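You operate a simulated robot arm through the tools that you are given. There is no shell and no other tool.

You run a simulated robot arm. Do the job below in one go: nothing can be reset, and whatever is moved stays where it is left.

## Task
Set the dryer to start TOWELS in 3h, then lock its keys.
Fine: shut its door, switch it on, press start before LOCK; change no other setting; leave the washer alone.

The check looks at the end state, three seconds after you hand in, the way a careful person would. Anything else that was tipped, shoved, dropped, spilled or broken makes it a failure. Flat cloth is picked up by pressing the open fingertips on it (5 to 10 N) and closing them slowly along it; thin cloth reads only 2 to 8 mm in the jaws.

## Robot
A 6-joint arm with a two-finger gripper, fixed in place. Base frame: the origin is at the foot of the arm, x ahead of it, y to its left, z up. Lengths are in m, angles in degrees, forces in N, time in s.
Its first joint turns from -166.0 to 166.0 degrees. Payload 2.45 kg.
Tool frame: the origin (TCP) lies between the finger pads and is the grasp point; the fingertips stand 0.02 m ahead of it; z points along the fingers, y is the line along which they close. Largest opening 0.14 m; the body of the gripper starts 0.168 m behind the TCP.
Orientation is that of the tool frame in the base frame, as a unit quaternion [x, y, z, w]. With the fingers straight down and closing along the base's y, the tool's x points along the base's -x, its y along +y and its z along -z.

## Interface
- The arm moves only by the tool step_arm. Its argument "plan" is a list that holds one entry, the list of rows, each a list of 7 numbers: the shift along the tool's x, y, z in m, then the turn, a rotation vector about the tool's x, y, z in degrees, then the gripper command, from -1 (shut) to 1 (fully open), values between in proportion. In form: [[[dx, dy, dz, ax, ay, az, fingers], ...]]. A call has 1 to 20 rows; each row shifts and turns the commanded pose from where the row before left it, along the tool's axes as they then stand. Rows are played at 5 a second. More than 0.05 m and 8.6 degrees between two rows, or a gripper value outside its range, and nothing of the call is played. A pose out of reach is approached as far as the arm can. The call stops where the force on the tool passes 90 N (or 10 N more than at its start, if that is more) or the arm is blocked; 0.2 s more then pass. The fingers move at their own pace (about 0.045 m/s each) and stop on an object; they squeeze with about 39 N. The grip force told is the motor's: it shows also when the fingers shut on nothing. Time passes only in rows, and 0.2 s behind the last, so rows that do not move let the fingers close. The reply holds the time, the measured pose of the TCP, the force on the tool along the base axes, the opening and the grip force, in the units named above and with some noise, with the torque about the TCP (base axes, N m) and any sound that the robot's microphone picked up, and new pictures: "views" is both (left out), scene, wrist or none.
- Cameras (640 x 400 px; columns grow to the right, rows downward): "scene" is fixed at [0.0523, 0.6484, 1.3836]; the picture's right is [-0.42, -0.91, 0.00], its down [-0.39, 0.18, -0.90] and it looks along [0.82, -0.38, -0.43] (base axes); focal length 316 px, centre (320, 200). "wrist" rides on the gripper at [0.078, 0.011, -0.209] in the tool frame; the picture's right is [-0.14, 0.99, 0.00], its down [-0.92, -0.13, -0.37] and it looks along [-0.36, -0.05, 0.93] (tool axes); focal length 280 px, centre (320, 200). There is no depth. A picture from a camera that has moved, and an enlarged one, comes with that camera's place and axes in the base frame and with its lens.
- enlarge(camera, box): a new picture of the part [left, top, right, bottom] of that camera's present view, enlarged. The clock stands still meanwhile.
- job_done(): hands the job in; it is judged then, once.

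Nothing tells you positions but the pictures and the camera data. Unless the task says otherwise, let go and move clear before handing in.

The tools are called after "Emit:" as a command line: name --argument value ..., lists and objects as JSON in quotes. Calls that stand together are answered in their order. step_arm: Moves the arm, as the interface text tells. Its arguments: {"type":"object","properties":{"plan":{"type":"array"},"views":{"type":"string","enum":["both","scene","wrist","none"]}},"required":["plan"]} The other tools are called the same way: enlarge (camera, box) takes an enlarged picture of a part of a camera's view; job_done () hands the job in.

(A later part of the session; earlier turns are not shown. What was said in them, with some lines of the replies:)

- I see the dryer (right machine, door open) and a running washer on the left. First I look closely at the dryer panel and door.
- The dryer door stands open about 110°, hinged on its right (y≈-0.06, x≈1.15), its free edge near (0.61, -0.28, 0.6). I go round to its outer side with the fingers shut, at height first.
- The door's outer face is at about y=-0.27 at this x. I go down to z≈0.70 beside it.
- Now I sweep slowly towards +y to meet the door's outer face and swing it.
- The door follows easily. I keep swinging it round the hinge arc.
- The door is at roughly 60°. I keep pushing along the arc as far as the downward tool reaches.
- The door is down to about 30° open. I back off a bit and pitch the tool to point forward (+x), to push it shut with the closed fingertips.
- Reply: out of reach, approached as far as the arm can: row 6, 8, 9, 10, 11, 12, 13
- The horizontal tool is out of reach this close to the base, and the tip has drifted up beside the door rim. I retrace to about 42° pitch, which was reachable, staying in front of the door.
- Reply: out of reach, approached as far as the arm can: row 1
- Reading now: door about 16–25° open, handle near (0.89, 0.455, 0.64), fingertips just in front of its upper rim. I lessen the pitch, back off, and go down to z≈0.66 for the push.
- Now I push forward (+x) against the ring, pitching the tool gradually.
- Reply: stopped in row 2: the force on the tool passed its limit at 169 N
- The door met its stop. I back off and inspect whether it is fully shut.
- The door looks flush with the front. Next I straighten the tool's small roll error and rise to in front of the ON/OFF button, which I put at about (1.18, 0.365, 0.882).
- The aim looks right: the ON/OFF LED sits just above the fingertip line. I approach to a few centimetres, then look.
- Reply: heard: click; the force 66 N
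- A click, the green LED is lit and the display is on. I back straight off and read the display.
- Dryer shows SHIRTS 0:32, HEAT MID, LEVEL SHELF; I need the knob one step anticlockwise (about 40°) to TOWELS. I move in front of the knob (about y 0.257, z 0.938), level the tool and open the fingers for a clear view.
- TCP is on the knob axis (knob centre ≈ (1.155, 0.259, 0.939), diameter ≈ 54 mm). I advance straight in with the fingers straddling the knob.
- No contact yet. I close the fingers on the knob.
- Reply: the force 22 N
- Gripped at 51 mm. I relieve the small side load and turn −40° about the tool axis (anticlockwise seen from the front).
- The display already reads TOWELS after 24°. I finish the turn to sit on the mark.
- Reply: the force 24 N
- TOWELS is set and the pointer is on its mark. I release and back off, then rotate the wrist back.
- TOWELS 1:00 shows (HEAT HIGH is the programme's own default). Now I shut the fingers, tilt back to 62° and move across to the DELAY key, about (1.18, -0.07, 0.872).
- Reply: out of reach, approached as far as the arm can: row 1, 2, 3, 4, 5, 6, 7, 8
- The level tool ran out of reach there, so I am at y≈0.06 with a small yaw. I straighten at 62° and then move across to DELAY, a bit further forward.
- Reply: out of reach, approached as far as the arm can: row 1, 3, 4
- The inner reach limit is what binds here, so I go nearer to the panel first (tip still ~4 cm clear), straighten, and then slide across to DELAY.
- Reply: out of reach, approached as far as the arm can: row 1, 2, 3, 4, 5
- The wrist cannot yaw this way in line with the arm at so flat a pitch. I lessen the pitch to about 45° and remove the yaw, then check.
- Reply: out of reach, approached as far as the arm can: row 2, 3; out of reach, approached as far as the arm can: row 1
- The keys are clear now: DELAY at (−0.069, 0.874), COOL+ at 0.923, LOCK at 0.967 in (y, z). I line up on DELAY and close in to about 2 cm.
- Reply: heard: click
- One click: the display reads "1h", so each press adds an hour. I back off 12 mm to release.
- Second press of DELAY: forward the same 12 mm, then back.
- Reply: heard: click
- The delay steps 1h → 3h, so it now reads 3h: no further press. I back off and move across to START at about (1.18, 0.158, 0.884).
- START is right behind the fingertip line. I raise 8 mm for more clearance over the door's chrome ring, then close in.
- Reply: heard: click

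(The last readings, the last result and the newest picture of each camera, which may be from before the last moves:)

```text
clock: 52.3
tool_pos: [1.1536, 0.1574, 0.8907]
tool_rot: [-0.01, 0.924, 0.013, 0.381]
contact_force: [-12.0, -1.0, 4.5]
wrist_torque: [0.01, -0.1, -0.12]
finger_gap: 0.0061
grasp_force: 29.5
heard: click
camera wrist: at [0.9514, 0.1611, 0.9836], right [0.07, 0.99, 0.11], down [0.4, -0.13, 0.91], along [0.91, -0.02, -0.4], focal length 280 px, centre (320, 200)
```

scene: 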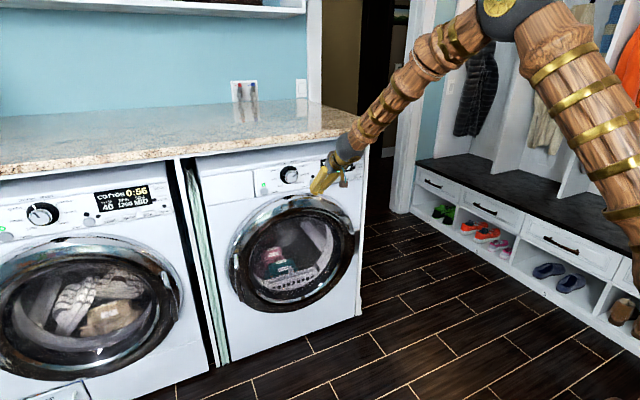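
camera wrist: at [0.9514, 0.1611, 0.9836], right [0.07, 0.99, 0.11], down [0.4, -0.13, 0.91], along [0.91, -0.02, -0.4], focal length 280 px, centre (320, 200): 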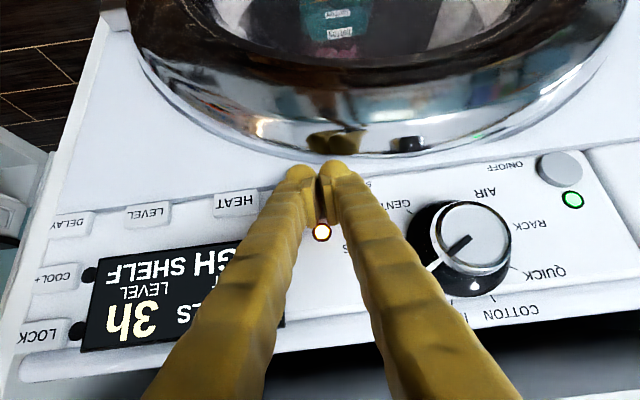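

A click and the start LED is lit amber (delayed start). I back off and check the display.

Emit:
step_arm --plan '[[[0.0085, 0, -0.0085, 0, 0, 0, -1], [0.0085, 0, -0.0085, 0, 0, 0, -1], [0, 0, 0, 0, 0, 0, -1]]]'

Emit:
enlarge --camera "wrist" --box '[20, 120, 340, 360]'

Emit:
enlarge --camera "scene" --box '[240, 140, 380, 228]'

```text
clock: 53.1
tool_pos: [1.1299, 0.1563, 0.8904]
tool_rot: [-0.011, 0.925, 0.013, 0.38]
contact_force: [-0.2, 0.0, -0.3]
wrist_torque: [0.0, -0.04, -0.01]
finger_gap: 0.0
grasp_force: 29.5
camera wrist: at [0.9266, 0.1601, 0.9834], right [0.07, 0.99, 0.11], down [0.4, -0.13, 0.91], along [0.91, -0.02, -0.4], focal length 280 px, centre (320, 200)
```

scene: 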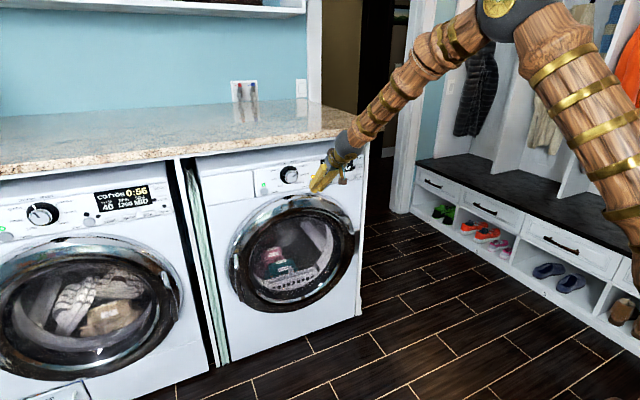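
wrist: 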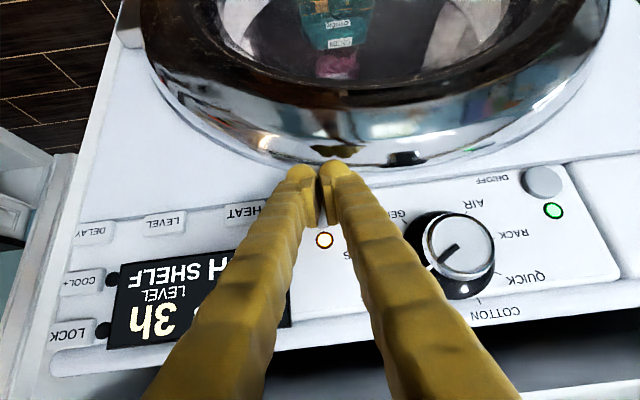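

```text
1.67 times, centred on (180, 240) of wrist
camera zoom: at [0.9266, 0.1601, 0.9834], right [0.07, 0.99, 0.11], down [0.4, -0.13, 0.91], along [0.91, -0.02, -0.4], focal length 467 px, centre (553, 133)
```

zoom: 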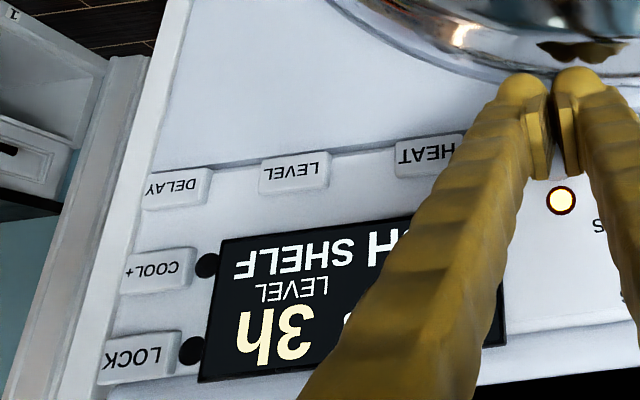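

```text
4.55 times, centred on (310, 184) of scene
camera zoom: at [0.0523, 0.6484, 1.3836], right [-0.42, -0.91, 0.0], down [-0.39, 0.18, -0.9], along [0.82, -0.38, -0.43], focal length 1434 px, centre (366, 273)
```

zoom: 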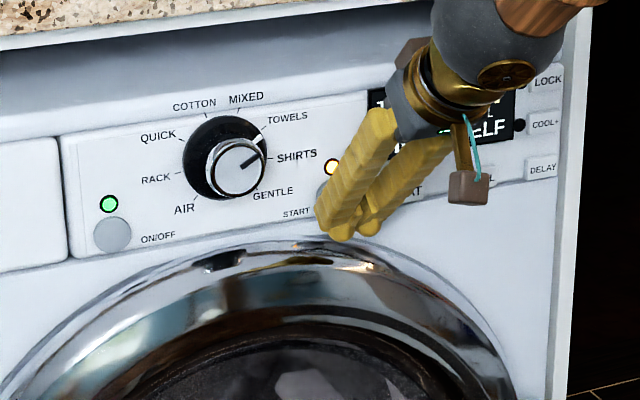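

Amber LED stays on and 3h is kept. Now LOCK, at about (1.178, −0.068, 0.967): I back off a little more and move across and up.

Emit:
step_arm --plan '[[[0.0085, 0, -0.0085, 0, 0, 0, -1], [-0.0093, -0.0375, -0.0093, 0, 0, 0, -1], [-0.0093, -0.0375, -0.0093, 0, 0, 0, -1], [-0.0093, -0.0375, -0.0093, 0, 0, 0, -1], [-0.0093, -0.0375, -0.0093, 0, 0, 0, -1], [-0.0093, -0.0375, -0.0093, 0, 0, 0, -1], [-0.0093, -0.0375, -0.0093, 0, 0, 0, -1], [0, 0, 0, 0, 0, 0, -1]]]'

Emit:
enlarge --camera "scene" --box '[300, 140, 400, 202]'

Emit:
enlarge --camera "wrist" --box '[200, 120, 520, 320]'

```text
clock: 54.9
tool_pos: [1.1243, -0.0695, 0.9636]
tool_rot: [-0.011, 0.924, 0.013, 0.381]
contact_force: [-1.3, -0.9, -0.5]
wrist_torque: [0.01, 0.01, 0.01]
finger_gap: 0.0
grasp_force: 29.1
camera wrist: at [0.9216, -0.0665, 1.0565], right [0.07, 0.99, 0.11], down [0.4, -0.13, 0.91], along [0.92, -0.02, -0.4], focal length 280 px, centre (320, 200)
```

scene: 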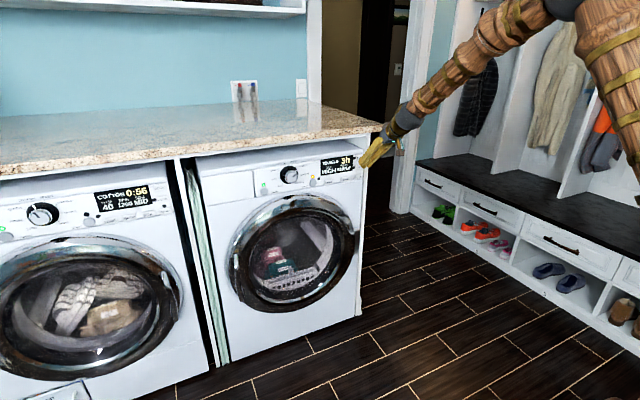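
wrist: 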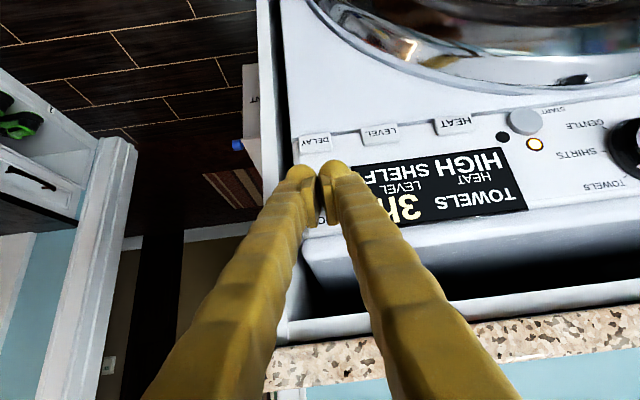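

```text
6.40 times, centred on (350, 171) of scene
camera zoom: at [0.0523, 0.6484, 1.3836], right [-0.42, -0.91, 0.0], down [-0.39, 0.18, -0.9], along [0.82, -0.38, -0.43], focal length 2019 px, centre (128, 386)
```

zoom: 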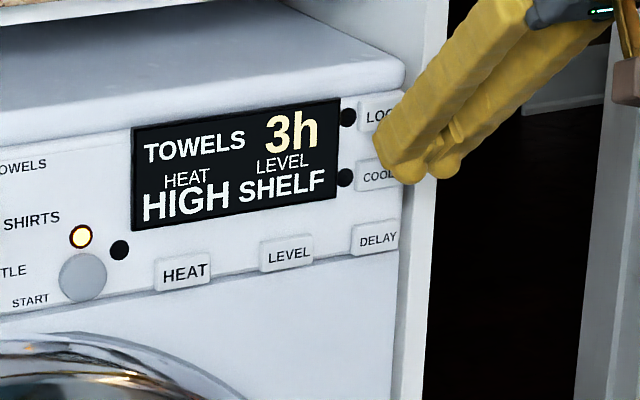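

```text
2.00 times, centred on (360, 220) of wrist
camera zoom: at [0.9216, -0.0665, 1.0565], right [0.07, 0.99, 0.11], down [0.4, -0.13, 0.91], along [0.92, -0.02, -0.4], focal length 561 px, centre (240, 160)
```

zoom: 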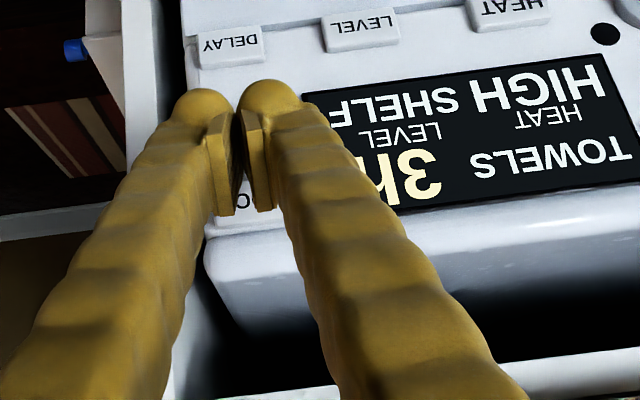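

Emit:
step_arm --plan '[[[0, 0, 0, 0, 0, 0, -1], [0, 0, 0, 0, 0, 0, -1]]]' --views "none"

```text
clock: 55.5
tool_pos: [1.124, -0.0705, 0.9611]
tool_rot: [-0.009, 0.925, 0.012, 0.38]
contact_force: [0.4, 0.3, -0.2]
wrist_torque: [0.0, 0.0, 0.0]
finger_gap: 0.0
grasp_force: 29.6
```

I raise 7 mm to sit on LOCK's centre and close in slowly.

Emit:
step_arm --plan '[[[-0.005, 0.001, -0.005, 0, 0, 0, -1], [-0.0085, 0, 0.0085, 0, 0, 0, -1], [-0.0057, 0, 0.0056, 0, 0, 0, -1], [0, 0, 0, 0, 0, 0, -1]]]' --views "wrist"

Emit:
enlarge --camera "scene" --box '[300, 140, 400, 202]'

Emit:
enlarge --camera "wrist" --box '[240, 120, 440, 260]'

```text
clock: 56.5
tool_pos: [1.145, -0.0686, 0.9721]
tool_rot: [-0.011, 0.924, 0.013, 0.381]
contact_force: [0.0, -0.3, 0.3]
wrist_torque: [0.0, 0.04, -0.02]
finger_gap: 0.0
grasp_force: 29.3
camera wrist: at [0.9422, -0.0646, 1.0656], right [0.07, 0.99, 0.11], down [0.4, -0.13, 0.91], along [0.92, -0.02, -0.4], focal length 280 px, centre (320, 200)
```

wrist: 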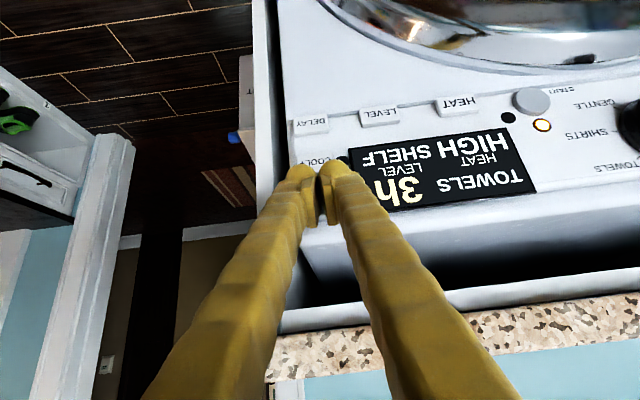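

```text
6.40 times, centred on (350, 171) of scene
camera zoom: at [0.0523, 0.6484, 1.3836], right [-0.42, -0.91, 0.0], down [-0.39, 0.18, -0.9], along [0.82, -0.38, -0.43], focal length 2019 px, centre (128, 386)
```

zoom: 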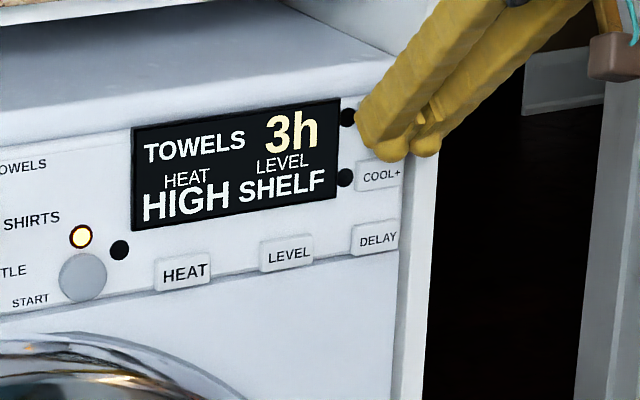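

```text
2.86 times, centred on (340, 190) of wrist
camera zoom: at [0.9422, -0.0646, 1.0656], right [0.07, 0.99, 0.11], down [0.4, -0.13, 0.91], along [0.92, -0.02, -0.4], focal length 801 px, centre (263, 229)
```

zoom: 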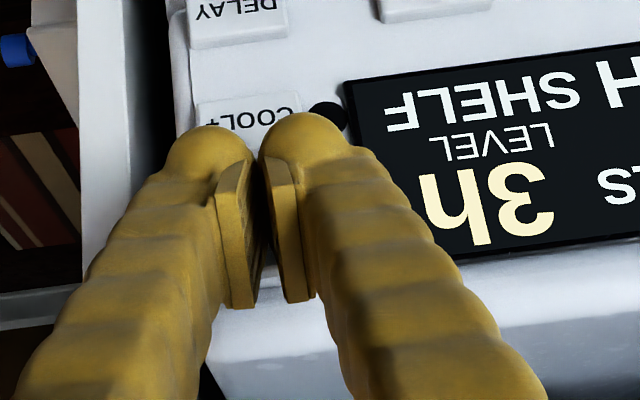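

Emit:
step_arm --plan '[[[-0.0021, 0, 0.0021, 0, 0, 0, -1], [-0.0021, 0, 0.0021, 0, 0, 0, -1], [-0.0007, 0, 0.0007, 0, 0, 0, -1], [0, 0, 0, 0, 0, 0, -1]]]' --views "none"

Emit:
enlarge --camera "scene" --box '[300, 140, 400, 202]'

```text
clock: 57.5
tool_pos: [1.1512, -0.0678, 0.9719]
tool_rot: [-0.011, 0.925, 0.014, 0.381]
contact_force: [-3.4, -2.0, -0.7]
wrist_torque: [0.02, 0.02, -0.1]
finger_gap: 0.006
grasp_force: 29.4
heard: click
```

```text
6.40 times, centred on (350, 171) of scene
camera zoom: at [0.0523, 0.6484, 1.3836], right [-0.42, -0.91, 0.0], down [-0.39, 0.18, -0.9], along [0.82, -0.38, -0.43], focal length 2019 px, centre (128, 386)
```

zoom: 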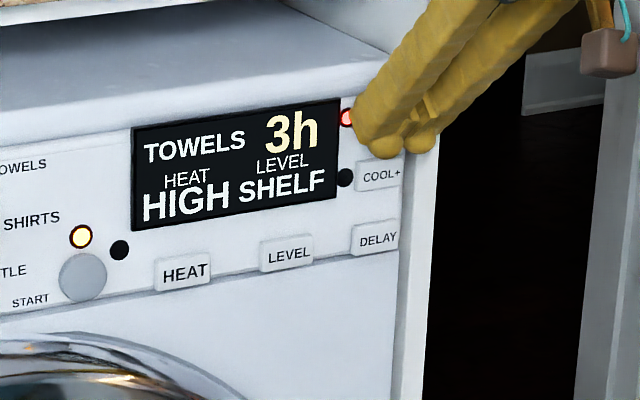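

The LOCK LED is lit red. I back straight off and confirm everything.

Emit:
step_arm --plan '[[[0.0085, 0, -0.0085, 0, 0, 0, -1], [0.0212, 0, -0.0212, 0, 0, 0, -1], [0.0212, 0, -0.0212, 0, 0, 0, -1], [0.0212, 0, -0.0212, 0, 0, 0, -1], [0.0212, 0, -0.0212, 0, 0, 0, -1], [0, 0, 0, 0, 0, 0, -1]]]'

Emit:
enlarge --camera "scene" --box '[240, 140, 400, 240]'

Emit:
enlarge --camera "scene" --box '[180, 170, 400, 330]'

```text
clock: 58.9
tool_pos: [1.0211, -0.0707, 0.9721]
tool_rot: [-0.01, 0.924, 0.013, 0.381]
contact_force: [0.3, 0.8, -0.3]
wrist_torque: [-0.02, 0.02, 0.01]
finger_gap: 0.0
grasp_force: 29.1
camera wrist: at [0.818, -0.0677, 1.0667], right [0.07, 0.99, 0.11], down [0.4, -0.13, 0.91], along [0.92, -0.02, -0.4], focal length 280 px, centre (320, 200)
```

scene: 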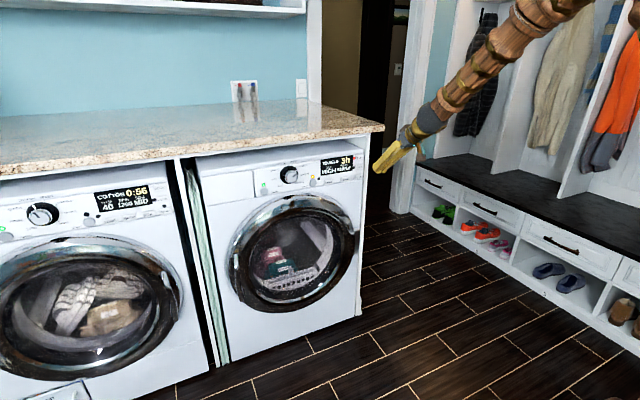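
wrist: 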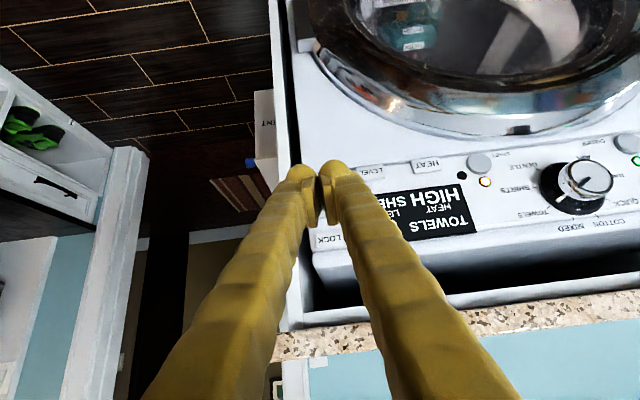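

```text
4.00 times, centred on (320, 190) of scene
camera zoom: at [0.0523, 0.6484, 1.3836], right [-0.42, -0.91, 0.0], down [-0.39, 0.18, -0.9], along [0.82, -0.38, -0.43], focal length 1262 px, centre (320, 240)
```

zoom: 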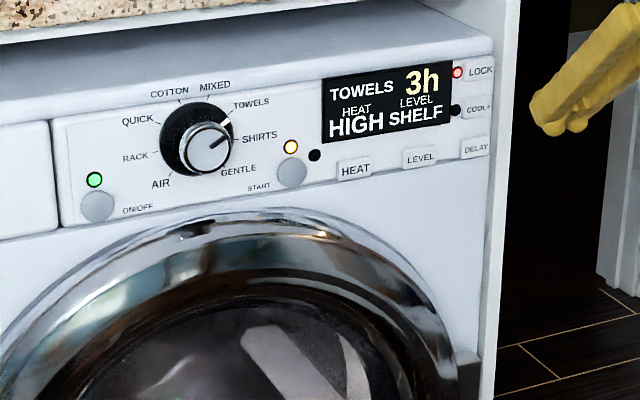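

```text
2.50 times, centred on (290, 250) of scene
camera zoom: at [0.0523, 0.6484, 1.3836], right [-0.42, -0.91, 0.0], down [-0.39, 0.18, -0.9], along [0.82, -0.38, -0.43], focal length 789 px, centre (395, 75)
```

zoom: 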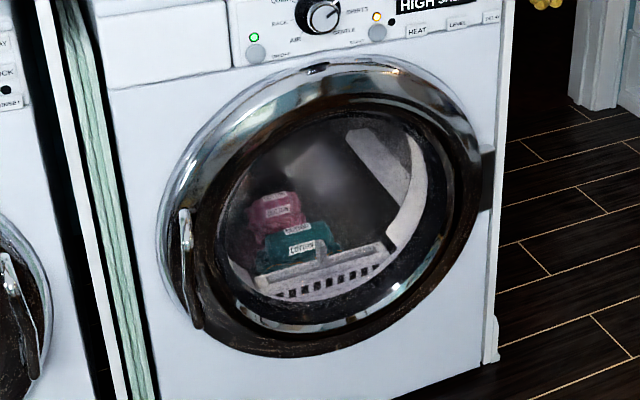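

Panel reads TOWELS 3h, start LED amber, LOCK red, power green. I move clear and take a look from the handle side to confirm the door is fully flush.

Emit:
step_arm --plan '[[[0.034, 0, -0.034, 0, 0, 0, -1], [0.034, 0, -0.034, 0, 0, 0, -1], [0, 0.045, 0, 0, 3, 0, -1], [0, 0.045, 0, 0, 3, 0, -1], [0, 0.045, 0, 0, 3, 0, -1], [0, 0.045, 0, 0, 3, 0, -1], [0, 0.045, 0, 0, 3, 0, -1], [0, 0.045, 0, 0, 3, 0, -1], [0, 0.045, 0, 0, 3, 0, -1], [0, 0.045, 0, 0, 3, 0, -1], [0, 0.045, 0, 0, 0, 0, -1], [0, 0.045, 0, 0, 0, 0, -1], [0, 0.045, 0, 0, 0, 0, -1], [0, 0, 0, 0, 0, 0, -1]]]'

Emit:
enlarge --camera "wrist" --box '[0, 100, 640, 400]'

```text
clock: 61.9
tool_pos: [0.9082, 0.4198, 0.9823]
tool_rot: [-0.013, 0.984, 0.01, 0.18]
contact_force: [-0.5, 0.7, 0.1]
wrist_torque: [0.01, 0.03, 0.04]
finger_gap: 0.0001
grasp_force: 29.8
camera wrist: at [0.7614, 0.4235, 1.1508], right [0.1, 0.99, 0.06], down [0.73, -0.12, 0.67], along [0.67, -0.02, -0.74], focal length 280 px, centre (320, 200)
```

scene: 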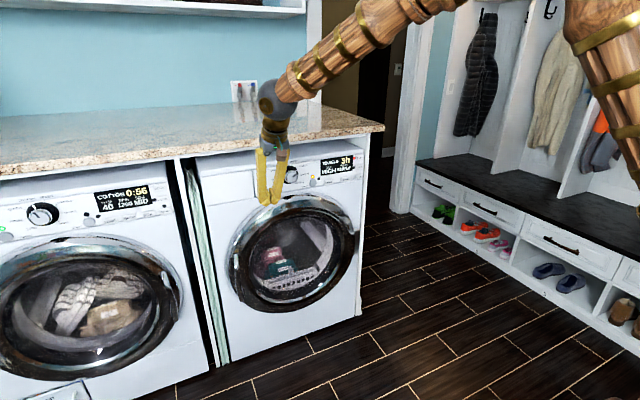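
wrist: 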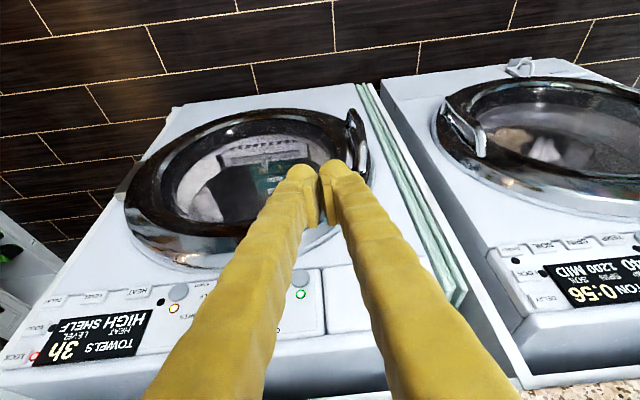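

```text
1.00 times, centred on (320, 250) of wrist (not enlarged: the box is as wide or as high as the picture)
camera zoom: at [0.7614, 0.4235, 1.1508], right [0.1, 0.99, 0.06], down [0.73, -0.12, 0.67], along [0.67, -0.02, -0.74], focal length 280 px, centre (320, 150)
```

zoom: 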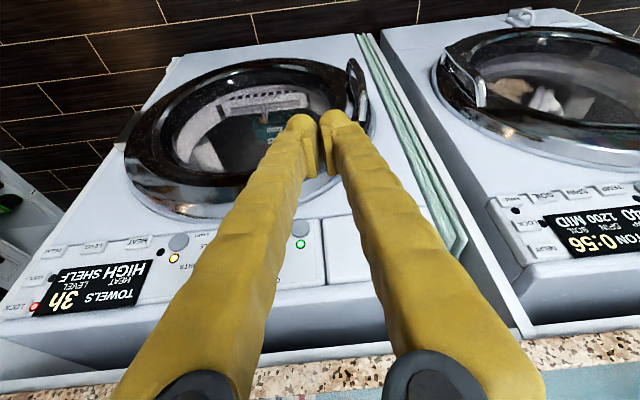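

Emit:
enlarge --camera "wrist" --box '[90, 80, 410, 290]'

Emit:
enlarge --camera "scene" --box '[200, 190, 300, 310]'

Emit:
enlarge --camera "scene" --box '[0, 160, 200, 285]'

```text
1.90 times, centred on (250, 185) of wrist
camera zoom: at [0.7614, 0.4235, 1.1508], right [0.1, 0.99, 0.06], down [0.73, -0.12, 0.67], along [0.67, -0.02, -0.74], focal length 534 px, centre (453, 229)
```

zoom: 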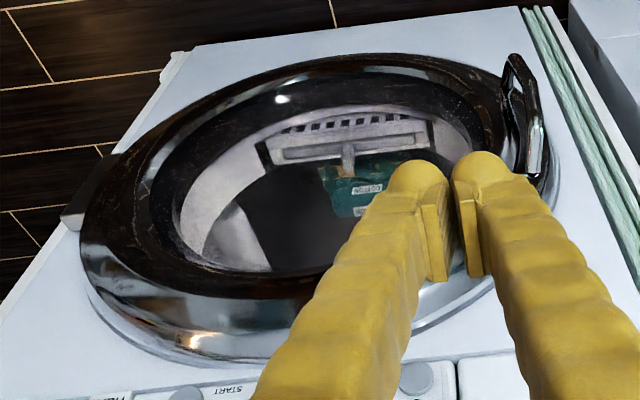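

```text
3.33 times, centred on (250, 250) of scene
camera zoom: at [0.0523, 0.6484, 1.3836], right [-0.42, -0.91, 0.0], down [-0.39, 0.18, -0.9], along [0.82, -0.38, -0.43], focal length 1052 px, centre (553, 33)
```

zoom: 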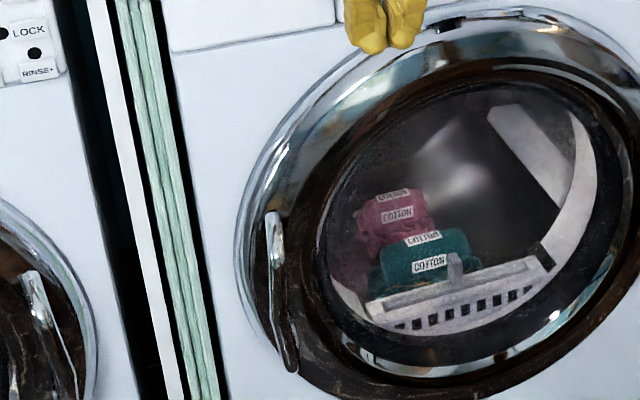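

```text
3.20 times, centred on (100, 222) of scene
camera zoom: at [0.0523, 0.6484, 1.3836], right [-0.42, -0.91, 0.0], down [-0.39, 0.18, -0.9], along [0.82, -0.38, -0.43], focal length 1010 px, centre (1024, 128)
```

zoom: 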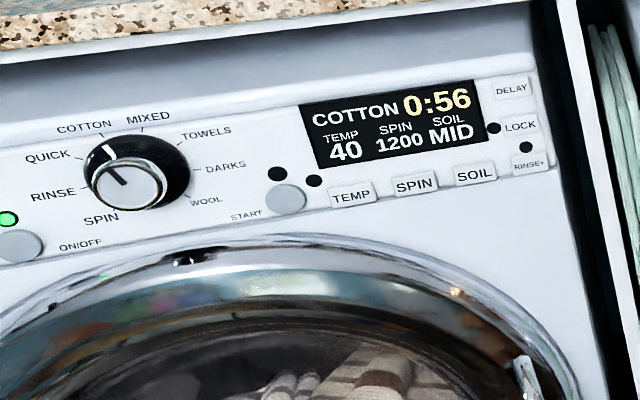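

The door sits flush all round, the dryer shows TOWELS 3h with start and LOCK lit, the washer is unchanged, and the arm is clear. I hand in.

Emit:
job_done

```text
The job is handed in.
```

The dryer is set to start TOWELS in 3h, and its keys are locked. I've handed the job in.

- **Door:** I swung it shut, and it looks flush all round in the last pictures.
- **Power:** I switched it on with one press, and the green light is lit.
- **Programme:** I turned the knob one step from SHIRTS to TOWELS. HEAT changed from MID to HIGH by itself when the programme changed. LEVEL stayed at SHELF, and I pressed neither key.
- **Delay:** I pressed DELAY twice, which took the display to 1h and then 3h.
- **Start and lock:** I pressed START and its light turned amber. I then pressed LOCK and its light turned red.

I didn't touch the washer, and its panel reads the same as before. While I was shutting the door, the force on the arm peaked at 169 N as the door hit its stop. I saw no damage.
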